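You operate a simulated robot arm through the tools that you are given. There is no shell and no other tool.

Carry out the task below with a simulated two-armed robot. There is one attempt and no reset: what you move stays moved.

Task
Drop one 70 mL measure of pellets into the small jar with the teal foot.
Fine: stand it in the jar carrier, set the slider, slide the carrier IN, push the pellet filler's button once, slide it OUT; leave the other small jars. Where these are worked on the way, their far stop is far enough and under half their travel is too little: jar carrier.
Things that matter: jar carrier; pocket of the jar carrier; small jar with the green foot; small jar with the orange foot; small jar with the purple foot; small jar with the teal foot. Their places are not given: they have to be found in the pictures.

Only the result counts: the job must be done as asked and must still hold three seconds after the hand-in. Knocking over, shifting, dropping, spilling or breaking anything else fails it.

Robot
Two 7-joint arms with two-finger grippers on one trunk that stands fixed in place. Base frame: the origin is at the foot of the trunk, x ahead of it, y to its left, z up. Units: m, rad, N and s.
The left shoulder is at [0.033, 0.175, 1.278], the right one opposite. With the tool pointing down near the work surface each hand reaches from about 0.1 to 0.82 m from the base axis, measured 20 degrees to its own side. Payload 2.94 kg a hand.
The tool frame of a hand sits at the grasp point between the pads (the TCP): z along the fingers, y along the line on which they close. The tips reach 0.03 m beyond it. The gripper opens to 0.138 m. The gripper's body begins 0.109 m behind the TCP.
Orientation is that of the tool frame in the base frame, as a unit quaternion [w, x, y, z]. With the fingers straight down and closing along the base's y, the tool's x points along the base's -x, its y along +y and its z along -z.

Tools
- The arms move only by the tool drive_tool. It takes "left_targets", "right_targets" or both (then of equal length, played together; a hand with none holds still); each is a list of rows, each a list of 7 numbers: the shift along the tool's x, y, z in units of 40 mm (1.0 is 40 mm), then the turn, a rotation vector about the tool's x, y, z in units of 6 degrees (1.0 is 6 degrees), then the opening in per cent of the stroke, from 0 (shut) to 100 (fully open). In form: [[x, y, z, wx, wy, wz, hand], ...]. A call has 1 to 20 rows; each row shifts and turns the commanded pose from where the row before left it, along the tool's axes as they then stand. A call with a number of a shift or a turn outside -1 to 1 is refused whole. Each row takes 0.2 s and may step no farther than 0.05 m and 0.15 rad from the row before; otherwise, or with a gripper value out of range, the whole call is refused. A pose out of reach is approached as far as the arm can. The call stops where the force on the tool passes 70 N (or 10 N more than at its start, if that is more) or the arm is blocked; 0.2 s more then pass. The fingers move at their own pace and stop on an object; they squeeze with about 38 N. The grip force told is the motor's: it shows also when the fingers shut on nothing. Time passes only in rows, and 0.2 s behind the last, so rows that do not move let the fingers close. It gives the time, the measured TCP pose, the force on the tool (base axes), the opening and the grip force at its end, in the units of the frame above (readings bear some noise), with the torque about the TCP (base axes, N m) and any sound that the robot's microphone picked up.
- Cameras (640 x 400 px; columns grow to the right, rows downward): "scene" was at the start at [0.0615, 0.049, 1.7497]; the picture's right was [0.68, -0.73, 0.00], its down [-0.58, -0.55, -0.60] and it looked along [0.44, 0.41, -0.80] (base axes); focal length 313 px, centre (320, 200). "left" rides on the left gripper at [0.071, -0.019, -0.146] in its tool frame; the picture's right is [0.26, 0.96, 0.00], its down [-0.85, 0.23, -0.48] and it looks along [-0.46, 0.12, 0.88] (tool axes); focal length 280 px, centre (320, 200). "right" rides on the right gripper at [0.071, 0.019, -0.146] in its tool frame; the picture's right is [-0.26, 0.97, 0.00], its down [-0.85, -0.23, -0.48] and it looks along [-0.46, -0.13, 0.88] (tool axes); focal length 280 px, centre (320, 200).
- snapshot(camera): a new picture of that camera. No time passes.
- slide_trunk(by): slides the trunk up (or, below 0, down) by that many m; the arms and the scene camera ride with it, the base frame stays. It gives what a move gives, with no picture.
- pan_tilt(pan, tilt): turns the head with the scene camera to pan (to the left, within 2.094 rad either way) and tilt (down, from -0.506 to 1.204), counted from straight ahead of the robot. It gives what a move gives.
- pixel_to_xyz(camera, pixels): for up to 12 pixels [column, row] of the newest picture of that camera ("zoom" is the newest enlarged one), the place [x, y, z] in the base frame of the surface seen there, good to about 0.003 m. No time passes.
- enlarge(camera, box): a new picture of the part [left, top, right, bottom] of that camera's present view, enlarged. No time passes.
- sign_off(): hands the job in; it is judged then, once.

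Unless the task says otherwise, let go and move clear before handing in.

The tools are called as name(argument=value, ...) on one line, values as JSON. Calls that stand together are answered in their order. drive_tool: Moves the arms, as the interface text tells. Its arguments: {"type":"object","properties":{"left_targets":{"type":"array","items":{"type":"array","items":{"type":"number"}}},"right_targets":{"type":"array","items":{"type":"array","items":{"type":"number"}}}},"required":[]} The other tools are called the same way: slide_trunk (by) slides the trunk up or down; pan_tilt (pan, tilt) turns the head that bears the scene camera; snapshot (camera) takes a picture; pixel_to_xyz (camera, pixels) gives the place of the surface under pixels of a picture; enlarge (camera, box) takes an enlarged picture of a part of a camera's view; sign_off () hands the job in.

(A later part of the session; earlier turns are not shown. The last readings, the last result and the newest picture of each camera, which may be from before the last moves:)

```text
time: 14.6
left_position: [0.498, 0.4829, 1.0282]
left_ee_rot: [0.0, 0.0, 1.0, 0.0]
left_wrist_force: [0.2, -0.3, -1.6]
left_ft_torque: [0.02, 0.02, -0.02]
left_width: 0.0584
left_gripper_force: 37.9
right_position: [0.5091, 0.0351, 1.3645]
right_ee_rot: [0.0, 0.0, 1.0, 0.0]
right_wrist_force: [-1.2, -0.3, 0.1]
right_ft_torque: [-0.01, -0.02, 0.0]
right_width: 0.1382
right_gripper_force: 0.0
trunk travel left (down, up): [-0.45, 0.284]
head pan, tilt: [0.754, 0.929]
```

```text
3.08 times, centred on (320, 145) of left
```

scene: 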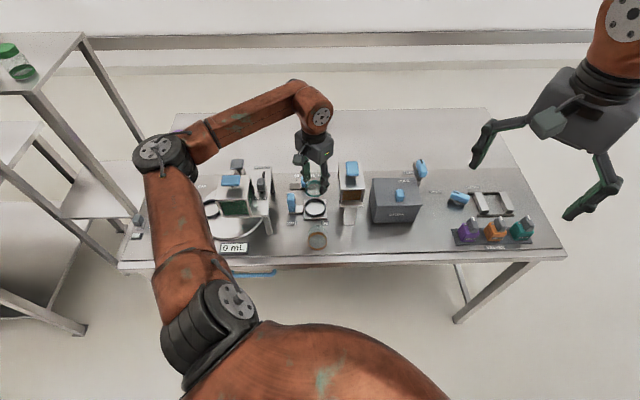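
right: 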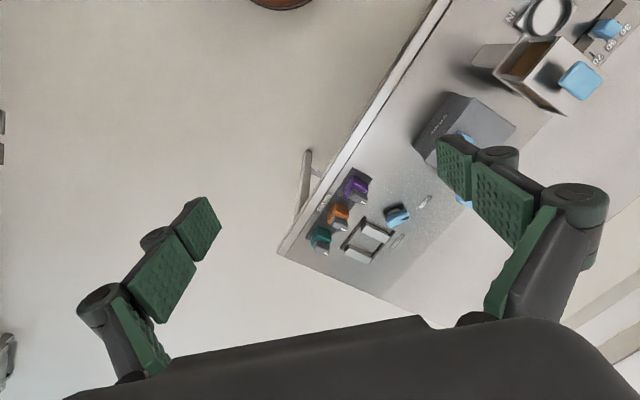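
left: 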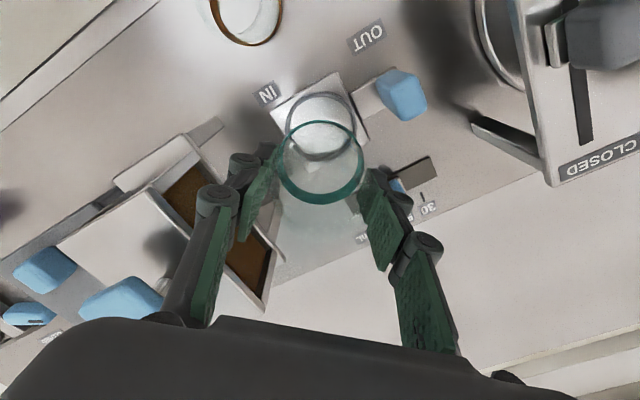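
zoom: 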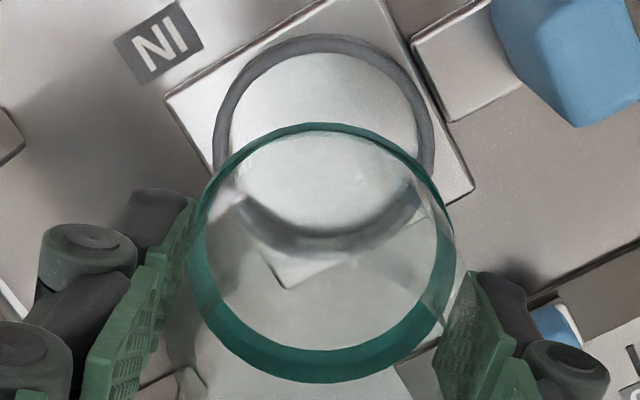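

Both rings line up along the vertical within about a millimetre (foot centre col 321, pocket centre col 321; rows as predicted). I'll lower to just above the ring.

drive_tool(left_targets=[[0, 0, 0.4, 0, 0, 0, 30], [0, 0, 0.6, 0, 0, 0, 30], [0, 0, 0.6, 0, 0, 0, 30], [0, 0, 0.35, 0, 0, 0, 30], [0, 0, 0, 0, 0, 0, 30]])

enlarge(camera="left", box=[240, 100, 400, 230])

enlarge(camera="scene", box=[270, 150, 370, 230])

```text
time: 15.8
left_position: [0.4983, 0.4831, 0.9503]
left_ee_rot: [0.0, 0.0, 1.0, 0.0]
left_wrist_force: [0.4, -0.7, -0.4]
left_ft_torque: [0.0, -0.01, -0.02]
left_width: 0.0582
left_gripper_force: 38.0
right_position: [0.5082, 0.0356, 1.3652]
right_ee_rot: [0.0, -0.001, 1.0, 0.0]
right_wrist_force: [0.0, -0.4, 0.3]
right_ft_torque: [0.01, 0.04, 0.0]
right_width: 0.138
right_gripper_force: 0.0
trunk travel left (down, up): [-0.45, 0.284]
head pan, tilt: [0.754, 0.929]
```

```text
3.08 times, centred on (320, 165) of left
```

zoom: 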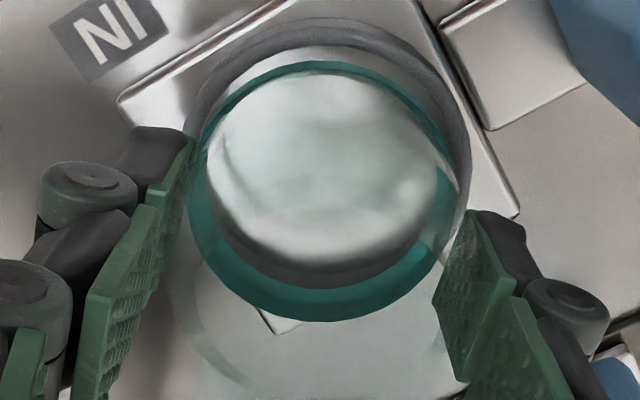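

```text
5.00 times, centred on (320, 190) of scene
```

zoom: 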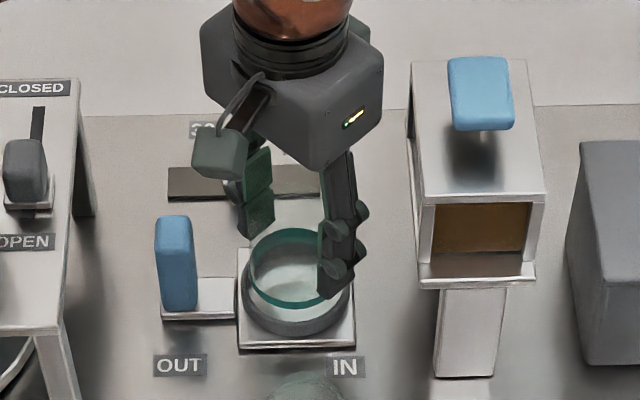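

Foot is about 2 cm above the ring. I'll take tighter enlargements to verify alignment before inserting.

enlarge(camera="left", box=[270, 100, 402, 214])

enlarge(camera="scene", box=[300, 180, 340, 225])

```text
3.51 times, centred on (336, 157) of left
```

zoom: 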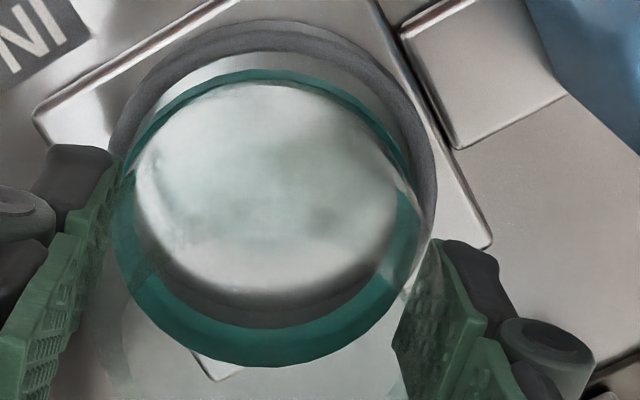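

```text
8.89 times, centred on (320, 202) of scene
```

zoom: 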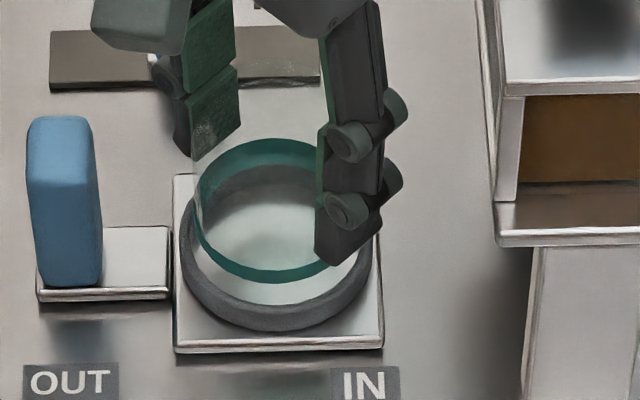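

Scene and left views agree within ~1 mm. I'll lower slowly by 18 mm with a tiny +y correction and watch the force.

drive_tool(left_targets=[[0, 0.015, 0.1, 0, 0, 0, 30], [0, 0, 0.1, 0, 0, 0, 30], [0, 0, 0.1, 0, 0, 0, 30], [0, 0, 0.1, 0, 0, 0, 30], [0, 0, 0.05, 0, 0, 0, 30], [0, 0, 0, 0, 0, 0, 30]])

enlarge(camera="left", box=[270, 100, 402, 214])

enlarge(camera="scene", box=[300, 180, 340, 225])

```text
time: 17.2
left_position: [0.4974, 0.484, 0.9321]
left_ee_rot: [-0.001, 0.0, 1.0, 0.0]
left_wrist_force: [-0.1, 0.7, -1.0]
left_ft_torque: [-0.01, -0.03, -0.01]
left_width: 0.0584
left_gripper_force: 38.3
right_position: [0.5091, 0.0354, 1.3644]
right_ee_rot: [0.0, 0.0, 1.0, 0.0]
right_wrist_force: [0.0, 0.3, 1.1]
right_ft_torque: [0.0, -0.02, -0.04]
right_width: 0.1378
right_gripper_force: 0.0
trunk travel left (down, up): [-0.45, 0.284]
head pan, tilt: [0.754, 0.929]
```

```text
3.51 times, centred on (336, 157) of left
```

zoom: 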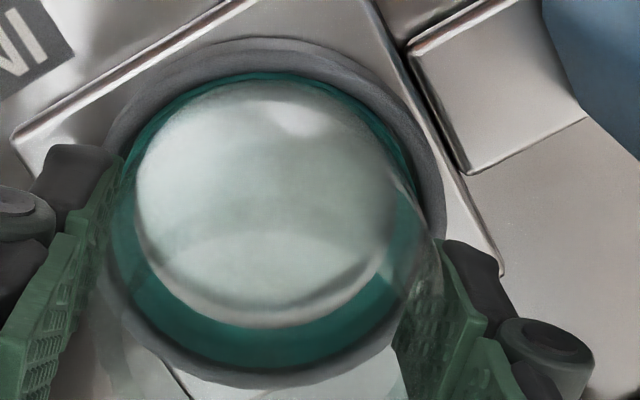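

```text
8.89 times, centred on (320, 202) of scene
```

zoom: 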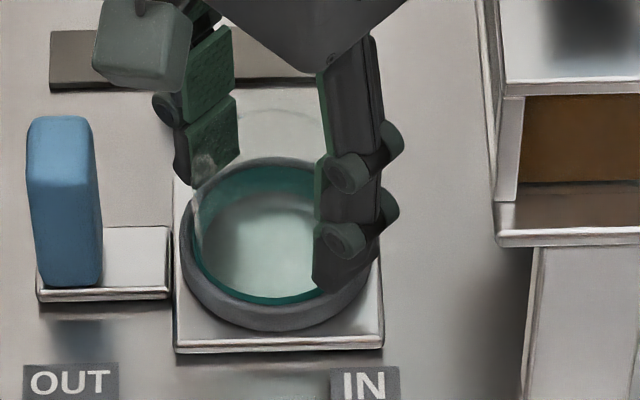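

The foot is inside the ring with no contact force. I'll go down another 4 mm in tiny steps to touch the floor.

drive_tool(left_targets=[[0, 0, 0.04, 0, 0, 0, 30], [0, 0, 0.03, 0, 0, 0, 30], [0, 0, 0.03, 0, 0, 0, 30], [0, 0, 0, 0, 0, 0, 30]])

```text
time: 18.2
left_position: [0.4976, 0.4839, 0.9288]
left_ee_rot: [0.0, 0.0, 1.0, 0.0]
left_wrist_force: [-0.9, -0.5, -0.9]
left_ft_torque: [-0.01, -0.03, 0.03]
left_width: 0.0583
left_gripper_force: 38.1
right_position: [0.5089, 0.0347, 1.365]
right_ee_rot: [0.0, 0.0, 1.0, 0.0]
right_wrist_force: [-0.3, 0.3, 0.5]
right_ft_torque: [0.0, 0.01, -0.02]
right_width: 0.1378
right_gripper_force: 0.0
trunk travel left (down, up): [-0.45, 0.284]
head pan, tilt: [0.754, 0.929]
```

No contact yet at z=0.9288; I go on 1 mm at a time.

drive_tool(left_targets=[[0, 0, 0.025, 0, 0, 0, 30], [0, 0, 0.025, 0, 0, 0, 30], [0, 0, 0, 0, 0, 0, 30]])

```text
time: 19.0
left_position: [0.4969, 0.483, 0.9277]
left_ee_rot: [0.001, -0.001, 1.0, 0.0]
left_wrist_force: [1.3, 1.5, 10.1]
left_ft_torque: [0.01, 0.27, 0.02]
left_width: 0.0583
left_gripper_force: 38.3
right_position: [0.5092, 0.0361, 1.3642]
right_ee_rot: [0.0, 0.0, 1.0, 0.0]
right_wrist_force: [-0.8, 0.7, -0.1]
right_ft_torque: [-0.03, -0.04, 0.01]
right_width: 0.1378
right_gripper_force: 0.1
trunk travel left (down, up): [-0.45, 0.284]
head pan, tilt: [0.754, 0.929]
```

Contact with the floor: 10 N up at z=0.9277, matching the expected height. I'll open the fingers to 60%.

drive_tool(left_targets=[[0, 0, -0.02, 0, 0, 0, 30], [0, 0, 0, 0, 0, 0, 60], [0, 0, 0, 0, 0, 0, 60], [0, 0, 0, 0, 0, 0, 60]])

snapshot(camera="left")

enlarge(camera="scene", box=[270, 150, 370, 230])

```text
time: 20.0
left_position: [0.4967, 0.4835, 0.9269]
left_ee_rot: [0.001, 0.0, 1.0, -0.001]
left_wrist_force: [0.1, -0.3, 0.4]
left_ft_torque: [0.03, -0.04, -0.02]
left_width: 0.0825
left_gripper_force: 0.0
right_position: [0.5093, 0.0356, 1.3653]
right_ee_rot: [0.0, 0.0, 1.0, 0.0]
right_wrist_force: [-0.3, 0.2, -0.2]
right_ft_torque: [0.01, -0.03, 0.0]
right_width: 0.1382
right_gripper_force: 0.2
trunk travel left (down, up): [-0.45, 0.284]
head pan, tilt: [0.754, 0.929]
```

```text
taken
```

left: 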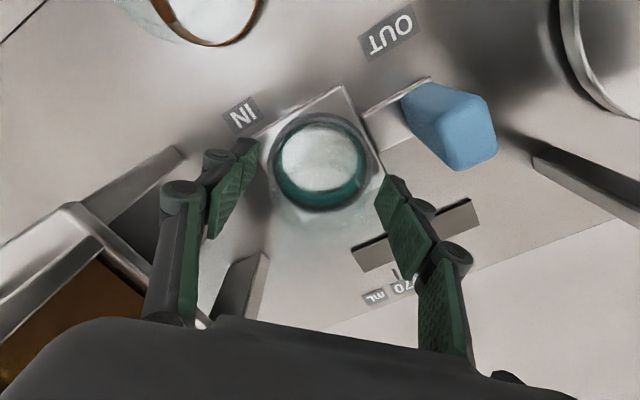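

```text
5.00 times, centred on (320, 190) of scene
```

zoom: 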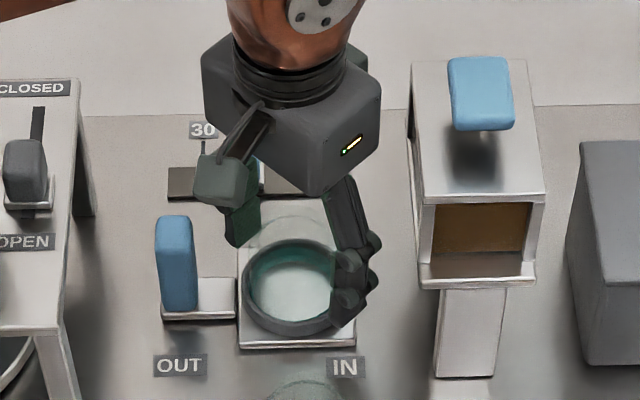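

The jar sits in the ring, fingers open at 0.0825. I'll raise the hand straight up.

drive_tool(left_targets=[[0, 0, -0.2, 0, 0, 0, 60], [0, 0, -0.5, 0, 0, 0, 60], [0, 0, -0.7, 0, 0, 0, 60], [0, 0, -0.8, 0, 0, 0, 60], [0, 0, -0.7, 0, 0, 0, 60], [0, 0, -0.6, 0, 0, 0, 60]])

snapshot(camera="left")

enlarge(camera="scene", box=[270, 150, 370, 230])

```text
time: 21.4
left_position: [0.4973, 0.4832, 1.0688]
left_ee_rot: [0.0, 0.001, 1.0, 0.0]
left_wrist_force: [0.2, 0.2, 0.2]
left_ft_torque: [0.04, 0.0, 0.0]
left_width: 0.0828
left_gripper_force: 0.1
right_position: [0.5081, 0.0346, 1.3647]
right_ee_rot: [0.0, 0.0, 1.0, 0.001]
right_wrist_force: [-0.5, -0.6, 0.1]
right_ft_torque: [0.01, 0.0, 0.01]
right_width: 0.1381
right_gripper_force: 0.0
trunk travel left (down, up): [-0.45, 0.284]
head pan, tilt: [0.754, 0.929]
```

```text
taken
```

left: 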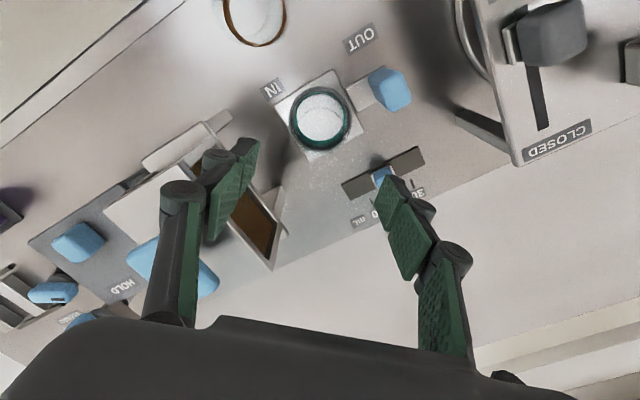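

```text
5.00 times, centred on (320, 190) of scene
```

zoom: 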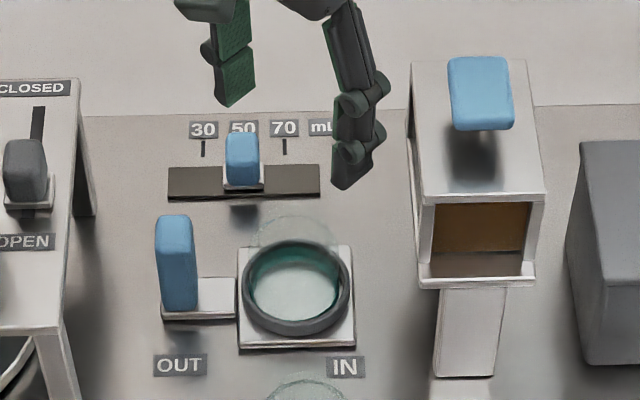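

The jar stands in the pocket and the hand is clear. Now I'll move above the slider knob (≈(0.545,0.584)), keeping height, then turn the hand so the fingers close along the slot.

drive_tool(left_targets=[[-0.3, 0.5, -0.3, 0, 0, 0, 60], [-0.3, 0.7, 0, 0, 0, 0, 60], [-0.3, 0.7, 0, 0, 0, 0, 60], [-0.29, 0.62, 0, 0, 0, 0, 60], [0, 0, 0, 0, 0, 0, 60]])

drive_tool(left_targets=[[0, 0, 0, 0, 0, -0.95, 40], [0, 0, 0, 0, 0, -0.95, 40], [0, 0, 0, 0, 0, -0.95, 40], [0, 0, 0, 0, 0, -0.95, 40], [0, 0, 0, 0, 0, -0.95, 40], [0, 0, 0, 0, 0, -0.95, 40], [0, 0, 0, 0, 0, -0.95, 40], [0, 0, 0, 0, 0, -0.95, 40]])

snapshot(camera="left")

snapshot(camera="scene")

```text
time: 22.6
left_position: [0.5176, 0.5214, 1.0802]
left_ee_rot: [0.001, -0.002, 1.0, 0.001]
left_wrist_force: [0.3, 0.2, 0.0]
left_ft_torque: [0.02, 0.03, 0.0]
left_width: 0.0828
left_gripper_force: 0.0
left hand out of reach, approached as far as the arm can: row 2, 3, 4
right_position: [0.5079, 0.0347, 1.3644]
right_ee_rot: [0.001, 0.001, 1.0, 0.0]
right_wrist_force: [0.1, 0.1, 0.2]
right_ft_torque: [-0.04, -0.01, 0.01]
right_width: 0.1381
right_gripper_force: 0.0
trunk travel left (down, up): [-0.45, 0.284]
head pan, tilt: [0.754, 0.929]
```

```text
time: 24.4
left_position: [0.5175, 0.5229, 1.0783]
left_ee_rot: [0.0, -0.388, 0.922, 0.0]
left_wrist_force: [-0.3, 0.1, 0.3]
left_ft_torque: [-0.02, 0.03, 0.0]
left_width: 0.0554
left_gripper_force: 0.1
right_position: [0.5104, 0.0355, 1.3645]
right_ee_rot: [0.0, 0.0, 1.0, 0.001]
right_wrist_force: [-0.6, 0.2, 0.6]
right_ft_torque: [0.0, 0.02, 0.0]
right_width: 0.1381
right_gripper_force: 0.1
trunk travel left (down, up): [-0.45, 0.284]
head pan, tilt: [0.754, 0.929]
```

```text
taken
```

left: 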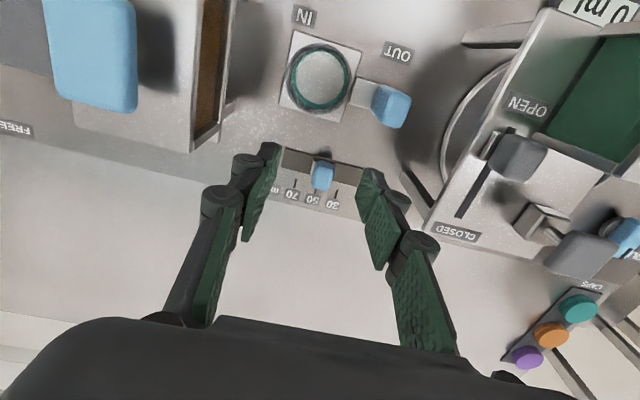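

```text
taken
```

scene: 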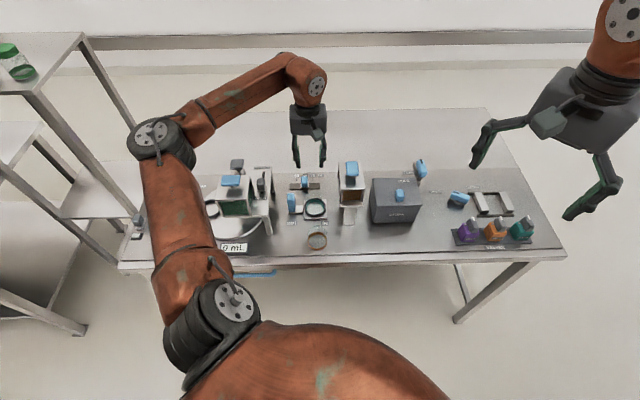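

Yaw is now aligned with the slot (slot slope in the image matches the closing line), but the position stopped at (0.5175,0.523). I'll try to step on toward the knob in this wrist posture.

drive_tool(left_targets=[[-0.4, 0.15, 0, 0, 0, 0, 40], [-0.5, 0.2, 0, 0, 0, 0, 40], [-0.5, 0.2, 0, 0, 0, 0, 40], [-0.17, 0.03, 0, 0, 0, 0, 40]])

snapshot(camera="left")

```text
time: 25.4
left_position: [0.544, 0.5819, 1.078]
left_ee_rot: [0.0, -0.387, 0.922, 0.0]
left_wrist_force: [0.9, 0.3, -0.2]
left_ft_torque: [-0.01, 0.02, -0.03]
left_width: 0.0553
left_gripper_force: 0.0
right_position: [0.5094, 0.0361, 1.3642]
right_ee_rot: [0.0, 0.0, 1.0, 0.0]
right_wrist_force: [-0.2, -1.1, -0.8]
right_ft_torque: [-0.03, -0.02, -0.03]
right_width: 0.1378
right_gripper_force: 0.1
trunk travel left (down, up): [-0.45, 0.284]
head pan, tilt: [0.754, 0.929]
```

```text
taken
```

left: 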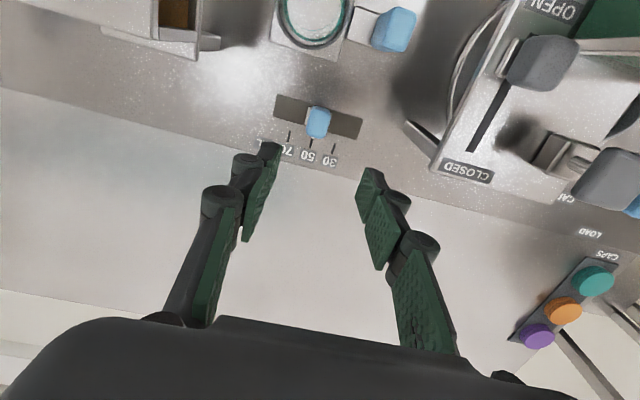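

Now over the knob (seen at (319,122) between the fingers). I'll enlarge and measure knob, slot and marks.

enlarge(camera="left", box=[256, 80, 384, 165])

pixel_to_xyz(camera="left", pixels=[[319, 118], [319, 130], [309, 118], [328, 122], [276, 96], [361, 120], [275, 112], [355, 138], [290, 136], [334, 149], [312, 142], [320, 125]])

```text
4.71 times, centred on (320, 122) of left
```

zoom: 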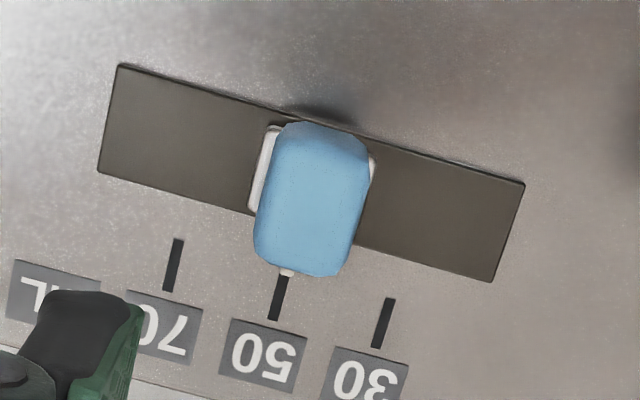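

```text
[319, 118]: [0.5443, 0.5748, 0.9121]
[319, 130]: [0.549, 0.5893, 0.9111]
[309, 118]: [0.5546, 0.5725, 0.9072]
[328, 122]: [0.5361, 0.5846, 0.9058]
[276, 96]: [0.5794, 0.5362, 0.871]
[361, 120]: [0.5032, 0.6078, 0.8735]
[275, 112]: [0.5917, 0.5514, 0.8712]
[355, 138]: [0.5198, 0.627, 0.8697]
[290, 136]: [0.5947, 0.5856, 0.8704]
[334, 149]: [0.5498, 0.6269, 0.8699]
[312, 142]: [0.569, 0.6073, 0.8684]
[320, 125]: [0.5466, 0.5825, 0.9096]
```

Knob top is ≈22 mm wide with centre ≈(0.547,0.5825), mark spacing ≈30 mm. I'll descend around it to z≈0.94 first and check.

drive_tool(left_targets=[[-0.06, -0.04, 0.5, 0, 0, 0, 40], [0, 0, 0.8, 0, 0, 0, 40], [0, 0, 0.8, 0, 0, 0, 40], [0, 0, 0.8, 0, 0, 0, 40], [0, 0, 0.55, 0, 0, 0, 40], [0, 0, 0, 0, 0, 0, 40]])

snapshot(camera="left")

enlarge(camera="scene", box=[270, 150, 370, 230])

```text
time: 26.8
left_position: [0.548, 0.5835, 0.9414]
left_ee_rot: [0.0, -0.388, 0.922, -0.001]
left_wrist_force: [0.9, -1.2, 0.6]
left_ft_torque: [0.01, 0.02, -0.04]
left_width: 0.055
left_gripper_force: 0.1
right_position: [0.51, 0.0361, 1.3642]
right_ee_rot: [0.0, 0.0, 1.0, 0.001]
right_wrist_force: [0.0, 0.2, -0.1]
right_ft_torque: [-0.01, 0.01, -0.02]
right_width: 0.1379
right_gripper_force: 0.0
trunk travel left (down, up): [-0.45, 0.284]
head pan, tilt: [0.754, 0.929]
```

```text
taken
```

left: 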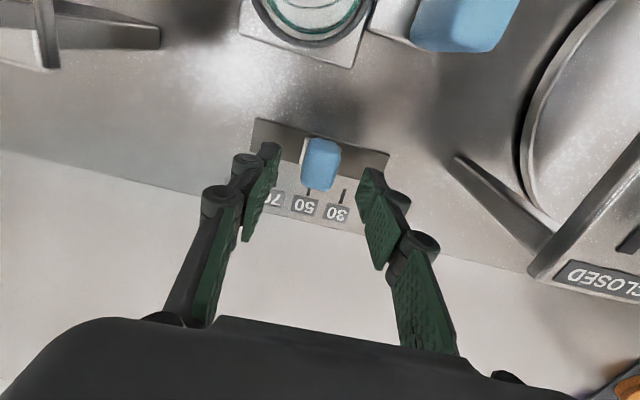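

```text
5.00 times, centred on (320, 190) of scene
```

zoom: 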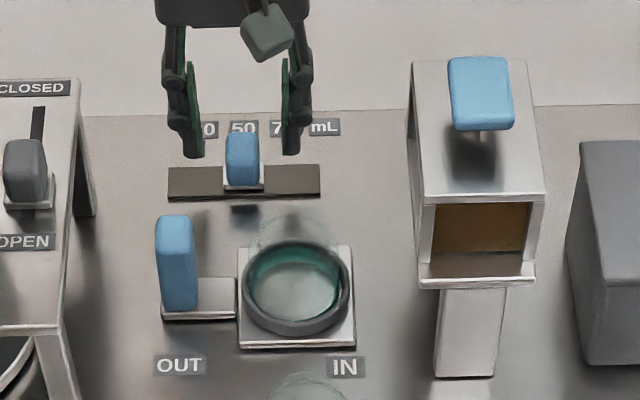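

The fingers straddle the knob evenly (scene zoom fingers at 193 and 291, knob 242). I'll lower to z≈0.917 and close on it.

drive_tool(left_targets=[[0, 0, 0.3, 0, 0, 0, 40], [0, 0, 0.3, 0, 0, 0, 40], [0, 0, 0, 0, 0, 0, 20], [0, 0, 0, 0, 0, 0, 10], [0, 0, 0, 0, 0, 0, 10], [0, 0, 0, 0, 0, 0, 10]])

snapshot(camera="left")

```text
time: 28.2
left_position: [0.5471, 0.5827, 0.9157]
left_ee_rot: [-0.001, -0.387, 0.922, 0.0]
left_wrist_force: [-1.4, -0.6, -1.4]
left_ft_torque: [0.05, -0.05, -0.45]
left_width: 0.0232
left_gripper_force: 44.9
right_position: [0.5087, 0.0356, 1.365]
right_ee_rot: [0.0, 0.001, 1.0, 0.0]
right_wrist_force: [0.9, 0.4, 0.1]
right_ft_torque: [-0.02, 0.0, 0.03]
right_width: 0.1383
right_gripper_force: 0.0
trunk travel left (down, up): [-0.45, 0.284]
head pan, tilt: [0.754, 0.929]
```

```text
taken
```

left: 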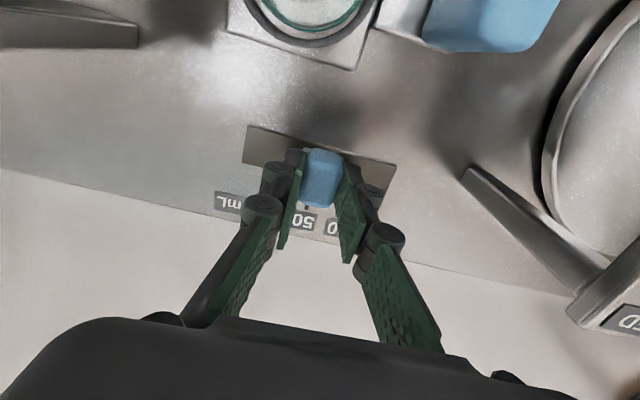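

The knob is gripped (width 0.023). I'll slide it 30 mm toward 70 (tool −y) in 5 mm steps.

drive_tool(left_targets=[[0, -0.125, 0, 0, 0, 0, 10], [0, -0.125, 0, 0, 0, 0, 10], [0, -0.125, 0, 0, 0, 0, 10], [0, -0.125, 0, 0, 0, 0, 10], [0, -0.125, 0, 0, 0, 0, 10], [0, -0.125, 0, 0, 0, 0, 10], [0, 0, 0, 0, 0, 0, 10]])

snapshot(camera="left")

enlarge(camera="scene", box=[270, 150, 370, 230])

```text
time: 29.8
left_position: [0.569, 0.5621, 0.9156]
left_ee_rot: [-0.001, -0.387, 0.922, 0.001]
left_wrist_force: [-7.0, -3.9, -5.8]
left_ft_torque: [-0.16, 0.14, -0.58]
left_width: 0.0232
left_gripper_force: 45.0
right_position: [0.5085, 0.0352, 1.365]
right_ee_rot: [0.001, 0.0, 1.0, 0.001]
right_wrist_force: [-0.5, 0.3, -0.4]
right_ft_torque: [-0.06, -0.02, 0.01]
right_width: 0.138
right_gripper_force: 0.0
trunk travel left (down, up): [-0.45, 0.284]
head pan, tilt: [0.754, 0.929]
```

```text
taken
```

left: 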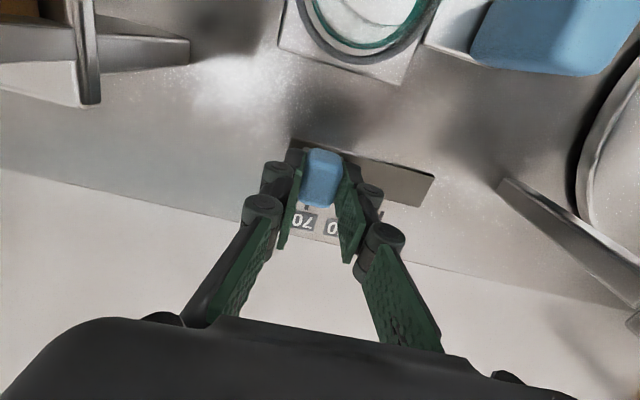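

```text
5.00 times, centred on (320, 190) of scene
```

zoom: 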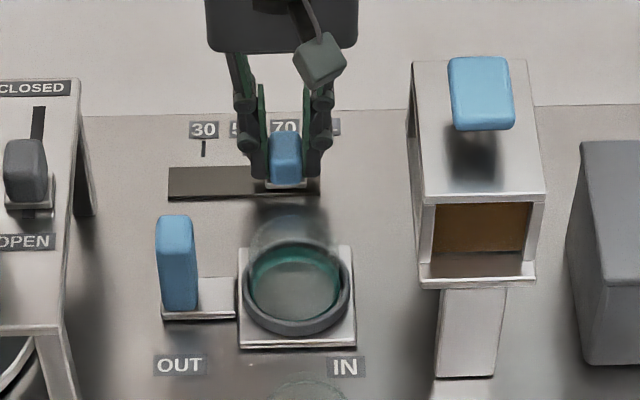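

The knob is at the 70 mark (scene zoom x≈286 vs label 284). I'll open the fingers and rise.

drive_tool(left_targets=[[0, 0, 0, 0, 0, 0, 40], [0, 0, 0, 0, 0, 0, 40], [0, 0, 0, 0, 0, 0, 40], [0, 0, -0.3, 0, 0, 0, 40], [0, 0, -0.6, 0, 0, 0, 40], [0, 0, -0.8, 0, 0, 0, 40], [0, 0, -0.8, 0, 0, 0, 40], [0, 0, -0.8, 0, 0, 0, 40], [0, 0, -0.6, 0, 0, 0, 40]])

snapshot(camera="left")

enlarge(camera="scene", box=[270, 150, 370, 230])

enlarge(camera="left", box=[240, 70, 400, 170])

```text
time: 31.8
left_position: [0.5679, 0.5618, 1.0738]
left_ee_rot: [0.0, -0.388, 0.922, 0.0]
left_wrist_force: [-0.4, 0.3, 0.0]
left_ft_torque: [-0.01, -0.04, 0.04]
left_width: 0.055
left_gripper_force: 0.0
right_position: [0.5087, 0.0359, 1.3661]
right_ee_rot: [0.0, 0.001, 1.0, 0.002]
right_wrist_force: [0.2, 0.1, 0.4]
right_ft_torque: [-0.01, -0.04, -0.03]
right_width: 0.1377
right_gripper_force: 0.0
trunk travel left (down, up): [-0.45, 0.284]
head pan, tilt: [0.754, 0.929]
```

```text
taken
```

left: 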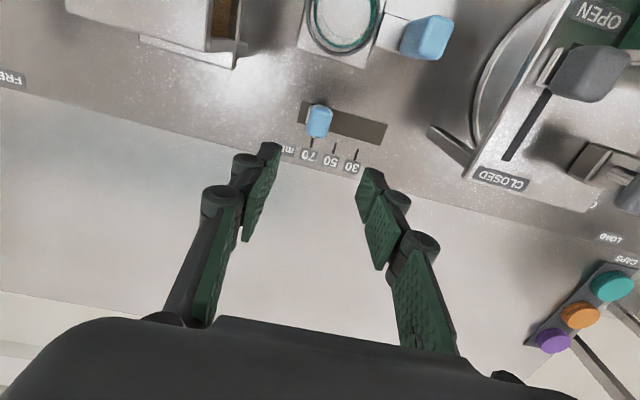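

```text
5.00 times, centred on (320, 190) of scene
```

zoom: 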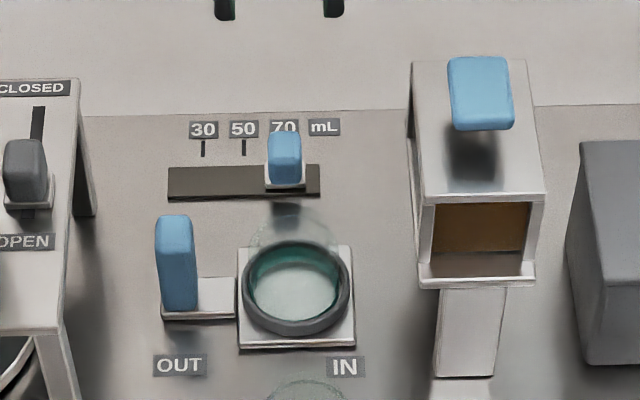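

```text
4.00 times, centred on (320, 120) of left
```

zoom: 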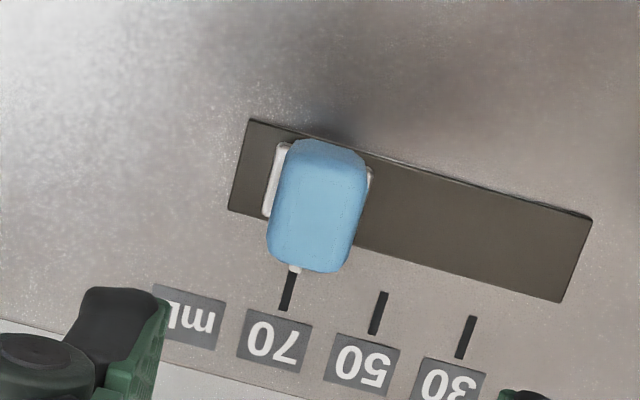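

The knob's pointer lines up with the 70 mark. Next I move over the carrier handle (≈(0.44,0.537)) at z≈1.07 and look at it.

drive_tool(left_targets=[[0.4, 0.3, 0, 0, 0, 0, 40], [0.6, 0.4, 0, 0, 0, 0, 40], [0.6, 0.4, 0, 0, 0, 0, 40], [0.6, 0.4, 0, 0, 0, 0, 40], [0.49, 0.35, 0, 0, 0, 0, 40], [0, 0, 0, 0, 0, 0, 40]])

snapshot(camera="left")

enlarge(camera="left", box=[240, 60, 400, 180])

```text
time: 33.2
left_position: [0.4413, 0.5361, 1.072]
left_ee_rot: [-0.001, -0.387, 0.922, -0.001]
left_wrist_force: [-0.4, -0.1, -0.4]
left_ft_torque: [0.01, 0.02, 0.01]
left_width: 0.0554
left_gripper_force: 0.1
right_position: [0.5106, 0.0357, 1.3639]
right_ee_rot: [-0.001, 0.0, 1.0, 0.0]
right_wrist_force: [-0.5, 0.0, -0.2]
right_ft_torque: [-0.01, 0.02, -0.04]
right_width: 0.1381
right_gripper_force: 0.0
trunk travel left (down, up): [-0.45, 0.284]
head pan, tilt: [0.754, 0.929]
```

```text
taken
```

left: 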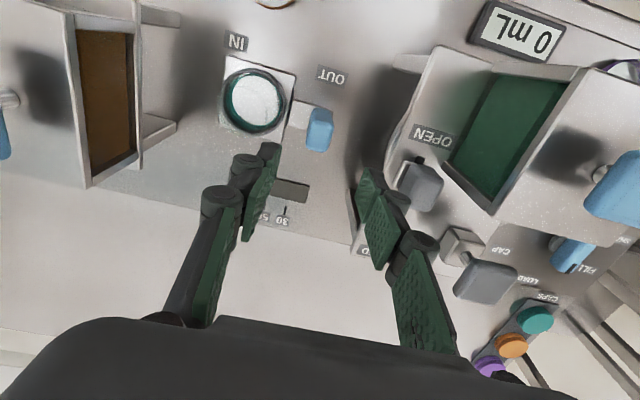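

```text
3.33 times, centred on (320, 120) of left
```

zoom: 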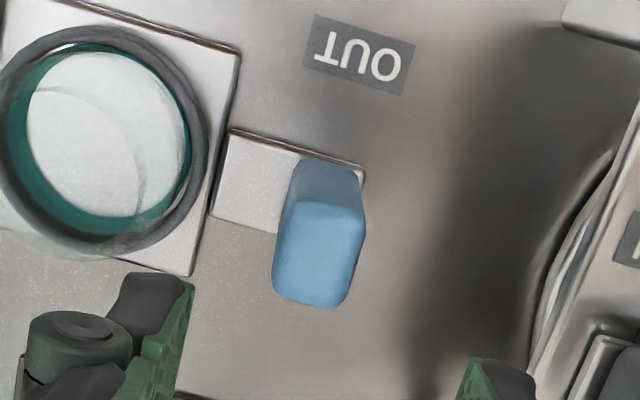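

Tab top centre is about (0.4435,0.538), 22×29 mm, z≈0.948. I'll test how far the hand can be turned here toward closing across the slide direction (12 rows of +5.7°).

drive_tool(left_targets=[[0, 0, 0, 0, 0, 0.95, 40], [0, 0, 0, 0, 0, 0.95, 40], [0, 0, 0, 0, 0, 0.95, 40], [0, 0, 0, 0, 0, 0.95, 40], [0, 0, 0, 0, 0, 0.95, 40], [0, 0, 0, 0, 0, 0.95, 40], [0, 0, 0, 0, 0, 0.95, 40], [0, 0, 0, 0, 0, 0.95, 40], [0, 0, 0, 0, 0, 0.95, 40], [0, 0, 0, 0, 0, 0.95, 40], [0, 0, 0, 0, 0, 0.95, 40], [0, 0, 0, 0, 0, 0.95, 40]])

snapshot(camera="left")

snapshot(camera="scene")

```text
time: 35.8
left_position: [0.4356, 0.5201, 1.0722]
left_ee_rot: [-0.005, 0.03, 1.0, -0.001]
left_wrist_force: [0.0, -0.2, 0.9]
left_ft_torque: [0.0, -0.02, -0.01]
left_width: 0.0551
left_gripper_force: 0.1
left hand out of reach, approached as far as the arm can: row 9, 10, 11, 12
right_position: [0.5088, 0.0358, 1.3652]
right_ee_rot: [0.0, 0.001, 1.0, 0.0]
right_wrist_force: [-0.7, -0.3, 0.1]
right_ft_torque: [0.01, 0.02, -0.01]
right_width: 0.1382
right_gripper_force: 0.0
trunk travel left (down, up): [-0.45, 0.284]
head pan, tilt: [0.754, 0.929]
```

```text
taken
```

left: 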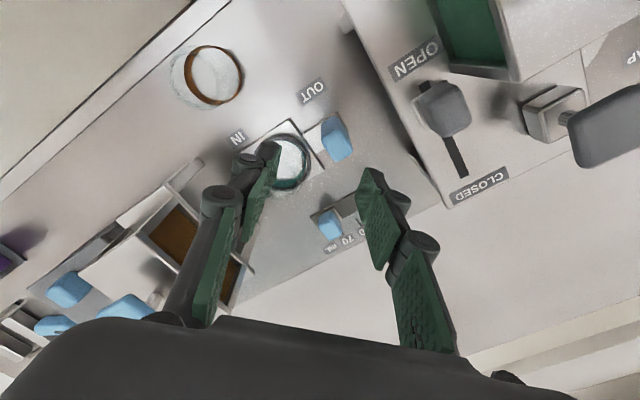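

```text
taken
```

scene: 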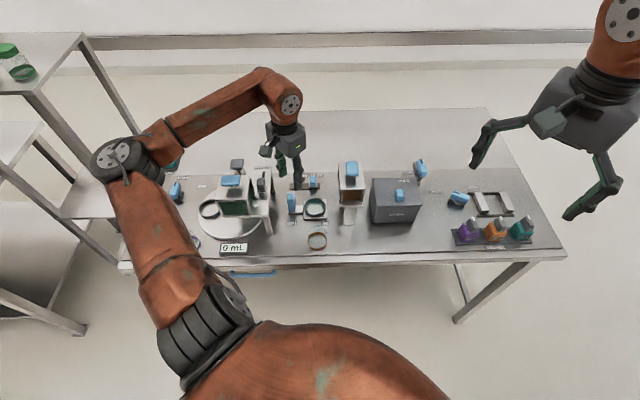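

At this height the wrist reaches only about the original yaw over the handle. I'll raise the trunk by 0.2 m, bring the hand back down and test whether closing across the slide direction becomes reachable, since that gives the best clearance to the filler.

slide_trunk(by=0.2)

drive_tool(left_targets=[[0, 0, 0.6, 0, 0, 0, 40], [0, 0, 0.9, 0, 0, 0, 40], [0, 0, 0.9, 0, 0, 0, 40], [0, 0, 0.9, 0, 0, 0, 40], [0, 0, 0.9, 0, 0, 0, 40], [0, 0, 0.5, 0, 0, 0, 40]])

```text
time: 38.0
left_position: [0.4341, 0.5207, 1.2767]
left_ee_rot: [-0.001, 0.027, 1.0, -0.001]
left_wrist_force: [-0.1, -0.3, 0.1]
left_ft_torque: [-0.03, -0.01, -0.01]
left_width: 0.0549
left_gripper_force: 0.1
right_position: [0.5088, 0.0368, 1.5644]
right_ee_rot: [0.0, 0.001, 1.0, 0.0]
right_wrist_force: [0.0, -0.3, 0.3]
right_ft_torque: [0.0, 0.03, 0.0]
right_width: 0.1381
right_gripper_force: 0.1
trunk travel left (down, up): [-0.65, 0.084]
head pan, tilt: [0.754, 0.929]
```

```text
time: 39.4
left_position: [0.434, 0.5209, 1.0881]
left_ee_rot: [0.001, 0.026, 1.0, -0.002]
left_wrist_force: [0.2, -0.3, 0.1]
left_ft_torque: [0.0, -0.01, 0.0]
left_width: 0.0555
left_gripper_force: 0.0
right_position: [0.5098, 0.0363, 1.5651]
right_ee_rot: [0.0, 0.0, 1.0, 0.0]
right_wrist_force: [0.5, 0.0, -0.3]
right_ft_torque: [0.01, 0.03, -0.04]
right_width: 0.1382
right_gripper_force: 0.2
trunk travel left (down, up): [-0.65, 0.084]
head pan, tilt: [0.754, 0.929]
```

Now I test turning further (+wz) at this hover height of z≈1.088.

drive_tool(left_targets=[[0, 0, 0, 0, 0, 0.9, 40], [0, 0, 0, 0, 0, 0.9, 40], [0, 0, 0, 0, 0, 0.9, 40], [0, 0, 0, 0, 0, 0.9, 40], [0, 0, 0, 0, 0, 0.9, 40], [0, 0, 0, 0, 0, 0.9, 40]])

snapshot(camera="scene")

```text
time: 40.8
left_position: [0.3961, 0.4892, 1.1244]
left_ee_rot: [0.004, 0.15, 0.987, 0.05]
left_wrist_force: [0.2, -0.1, 0.8]
left_ft_torque: [0.0, -0.02, 0.02]
left_width: 0.0553
left_gripper_force: 0.0
left hand out of reach, approached as far as the arm can: row 1, 2, 3, 4, 5, 6
right_position: [0.5081, 0.0339, 1.5652]
right_ee_rot: [0.0, 0.0, 1.0, 0.001]
right_wrist_force: [-0.3, -0.3, 0.1]
right_ft_torque: [0.0, 0.03, 0.02]
right_width: 0.1381
right_gripper_force: 0.1
trunk travel left (down, up): [-0.65, 0.084]
head pan, tilt: [0.754, 0.929]
```

```text
taken
```

scene: 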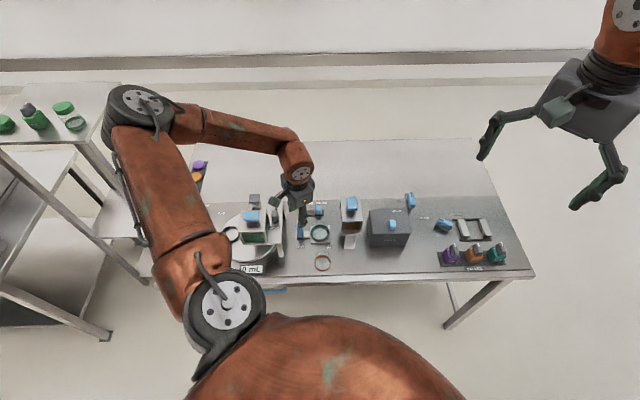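

Raised trunk doesn't help; the hand only drifted. I'll turn back to the yaw that reached well (closing along the slide), then plan a tilted grasp near the filler.

drive_tool(left_targets=[[0, 0, 0, 0.0747, 0.0387, -0.872, 40], [0, 0, 0, 0.0747, 0.0387, -0.872, 40], [0, 0, 0, 0.0747, 0.0387, -0.872, 40], [0, 0, 0, 0.0747, 0.0387, -0.872, 40], [0, 0, 0, 0.0747, 0.0387, -0.872, 40], [0, 0, 0, 0.0747, 0.0387, -0.872, 40], [0, 0, 0, 0.0747, 0.0387, -0.872, 40], [0, 0, 0, 0.0747, 0.0387, -0.872, 40], [0, 0, 0, 0.0747, 0.0387, -0.872, 40], [0, 0, 0, 0.0747, 0.0387, -0.872, 40], [0, 0, 0, 0.0747, 0.0387, -0.872, 40], [0, 0, 0, 0.0747, 0.0387, -0.872, 40]])

snapshot(camera="scene")

```text
time: 43.4
left_position: [0.398, 0.4907, 1.1263]
left_ee_rot: [0.001, -0.387, 0.922, 0.0]
left_wrist_force: [0.4, -0.6, 0.3]
left_ft_torque: [0.02, 0.0, -0.01]
left_width: 0.0551
left_gripper_force: 0.1
right_position: [0.5086, 0.0363, 1.5644]
right_ee_rot: [0.0, 0.0, 1.0, 0.0]
right_wrist_force: [0.3, -0.8, -0.9]
right_ft_torque: [-0.01, 0.01, -0.01]
right_width: 0.138
right_gripper_force: 0.0
trunk travel left (down, up): [-0.65, 0.084]
head pan, tilt: [0.754, 0.929]
```

```text
taken
```

scene: 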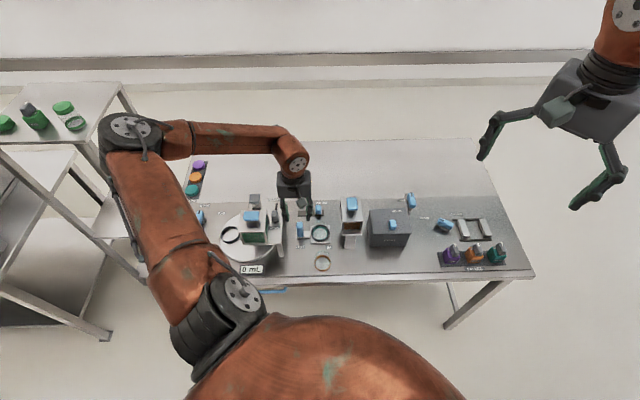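

Yaw is restored. I'll move above the handle at z≈1.07, narrowing the opening to 26% so the finger knuckles stay clear of the green machine's plate.

drive_tool(left_targets=[[-0.4, 0, 0.2, 0, 0, 0, 26], [-0.45, 0, 0.4, 0, 0, 0, 26], [-0.45, 0, 0.4, 0, 0, 0, 26], [-0.34, 0, 0.4, 0, 0, 0, 26], [0, 0, 0, 0, 0, 0, 26], [0, 0, 0, 0, 0, 0, 26]])

snapshot(camera="left")

enlarge(camera="scene", box=[250, 180, 380, 270])

```text
time: 44.8
left_position: [0.4434, 0.5358, 1.0681]
left_ee_rot: [0.0, -0.385, 0.923, -0.001]
left_wrist_force: [-0.4, 0.2, -0.2]
left_ft_torque: [0.03, -0.03, 0.0]
left_width: 0.036
left_gripper_force: 0.0
right_position: [0.5091, 0.0361, 1.5643]
right_ee_rot: [0.001, 0.0, 1.0, 0.001]
right_wrist_force: [-0.3, -0.4, 0.5]
right_ft_torque: [0.01, 0.01, -0.01]
right_width: 0.1383
right_gripper_force: 0.0
trunk travel left (down, up): [-0.65, 0.084]
head pan, tilt: [0.754, 0.929]
```

```text
taken
```

left: 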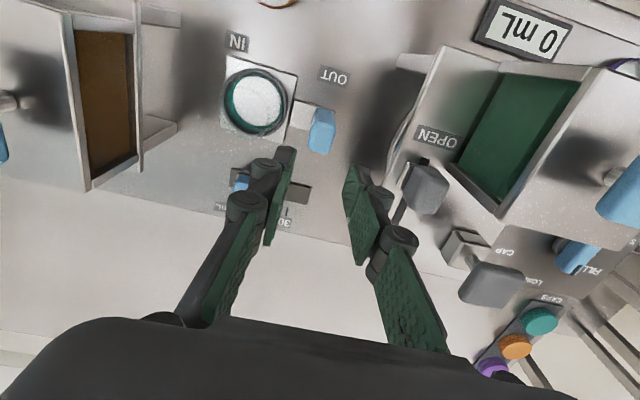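

```text
4.44 times, centred on (315, 225) of scene
```

zoom: 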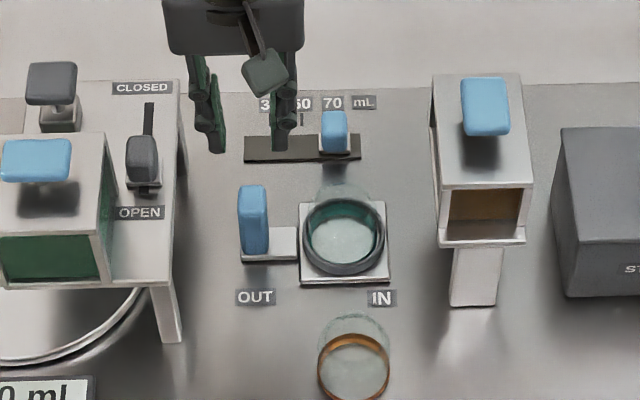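

enlarge(camera="left", box=[256, 80, 384, 180])

pixel_to_xyz(camera="left", pixels=[[322, 138], [313, 125], [332, 128], [310, 146], [328, 151], [320, 115], [421, 172], [405, 160], [395, 200], [430, 200], [420, 215], [385, 175]])

```text
4.00 times, centred on (320, 130) of left
```

zoom: 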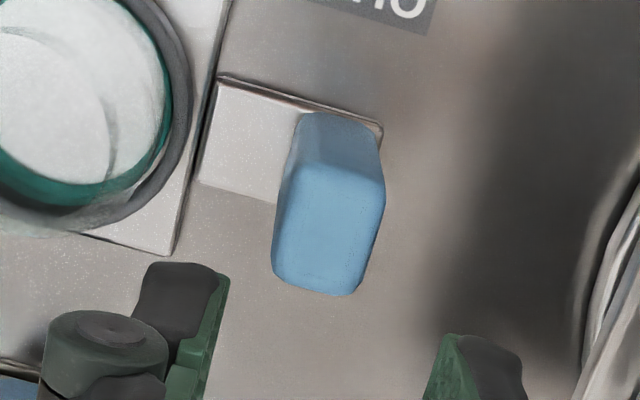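

```text
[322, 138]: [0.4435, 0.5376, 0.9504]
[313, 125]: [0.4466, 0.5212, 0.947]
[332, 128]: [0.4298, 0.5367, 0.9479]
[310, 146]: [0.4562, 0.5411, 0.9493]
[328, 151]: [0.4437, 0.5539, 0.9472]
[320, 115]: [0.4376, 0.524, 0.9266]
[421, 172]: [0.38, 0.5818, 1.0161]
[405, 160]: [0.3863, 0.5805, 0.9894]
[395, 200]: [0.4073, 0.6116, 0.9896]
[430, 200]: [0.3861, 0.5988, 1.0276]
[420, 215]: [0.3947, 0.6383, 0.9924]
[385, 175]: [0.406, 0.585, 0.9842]
```

Tab centre (0.4441,0.5382); the hand is within 2–3 mm of it, and the knuckles keep ≈10 mm to the plate edge. I'll descend to z≈0.975 first and look.

drive_tool(left_targets=[[-0.055, 0.0, 0.4, 0, 0, 0, 26], [0, 0, 0.7, 0, 0, 0, 26], [0, 0, 0.7, 0, 0, 0, 26], [0, 0, 0.5, 0, 0, 0, 26], [0, 0, 0, 0, 0, 0, 26]])

snapshot(camera="left")

enlarge(camera="scene", box=[250, 180, 380, 270])

```text
time: 46.0
left_position: [0.4443, 0.5392, 0.9774]
left_ee_rot: [0.001, -0.386, 0.922, -0.001]
left_wrist_force: [-0.5, -0.9, -0.3]
left_ft_torque: [0.03, 0.0, 0.03]
left_width: 0.0358
left_gripper_force: 0.1
right_position: [0.5081, 0.0356, 1.5648]
right_ee_rot: [0.0, 0.0, 1.0, 0.0]
right_wrist_force: [0.3, -0.1, -0.2]
right_ft_torque: [-0.02, -0.01, 0.02]
right_width: 0.138
right_gripper_force: 0.0
trunk travel left (down, up): [-0.65, 0.084]
head pan, tilt: [0.754, 0.929]
```

```text
taken
```

left: 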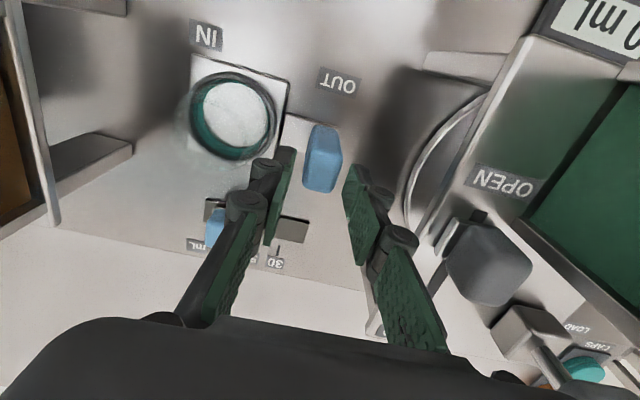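

```text
4.44 times, centred on (315, 225) of scene
```

zoom: 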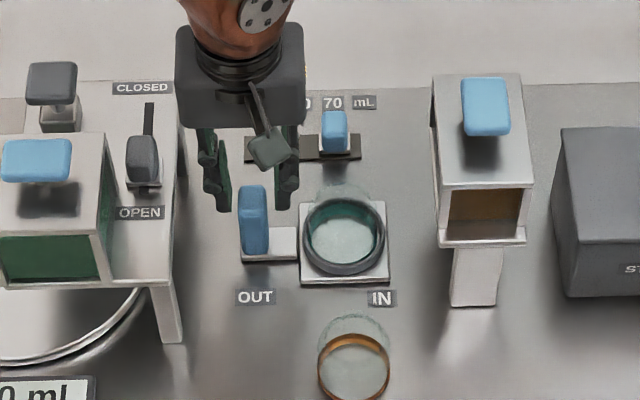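

The tab is between the fingers. I'll lower to z≈0.942 and close on it.

drive_tool(left_targets=[[0, 0, 0.3, 0, 0, 0, 26], [0, 0, 0.3, 0, 0, 0, 26], [0, 0, 0.28, 0, 0, 0, 26], [0, 0, 0, 0, 0, 0, 10], [0, 0, 0, 0, 0, 0, 10], [0, 0, 0, 0, 0, 0, 10]])

snapshot(camera="left")

```text
time: 47.4
left_position: [0.4429, 0.5385, 0.9412]
left_ee_rot: [0.001, -0.386, 0.922, 0.0]
left_wrist_force: [-3.3, 0.2, -2.6]
left_ft_torque: [0.22, 0.04, -0.44]
left_width: 0.0236
left_gripper_force: 45.5
right_position: [0.5075, 0.0358, 1.5653]
right_ee_rot: [0.0, 0.0, 1.0, -0.001]
right_wrist_force: [0.3, 0.2, -0.3]
right_ft_torque: [0.01, 0.0, 0.02]
right_width: 0.1379
right_gripper_force: 0.1
trunk travel left (down, up): [-0.65, 0.084]
head pan, tilt: [0.754, 0.929]
```

```text
taken
```

left: 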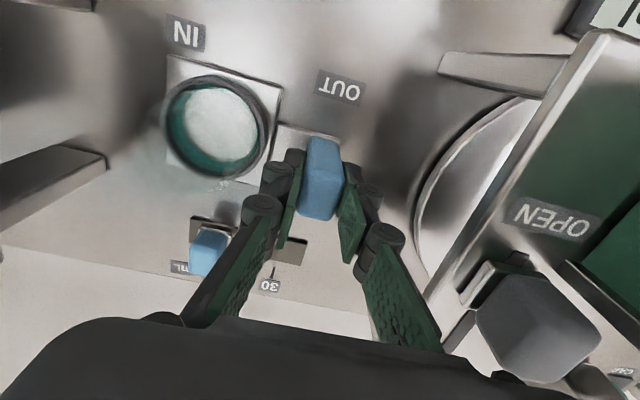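

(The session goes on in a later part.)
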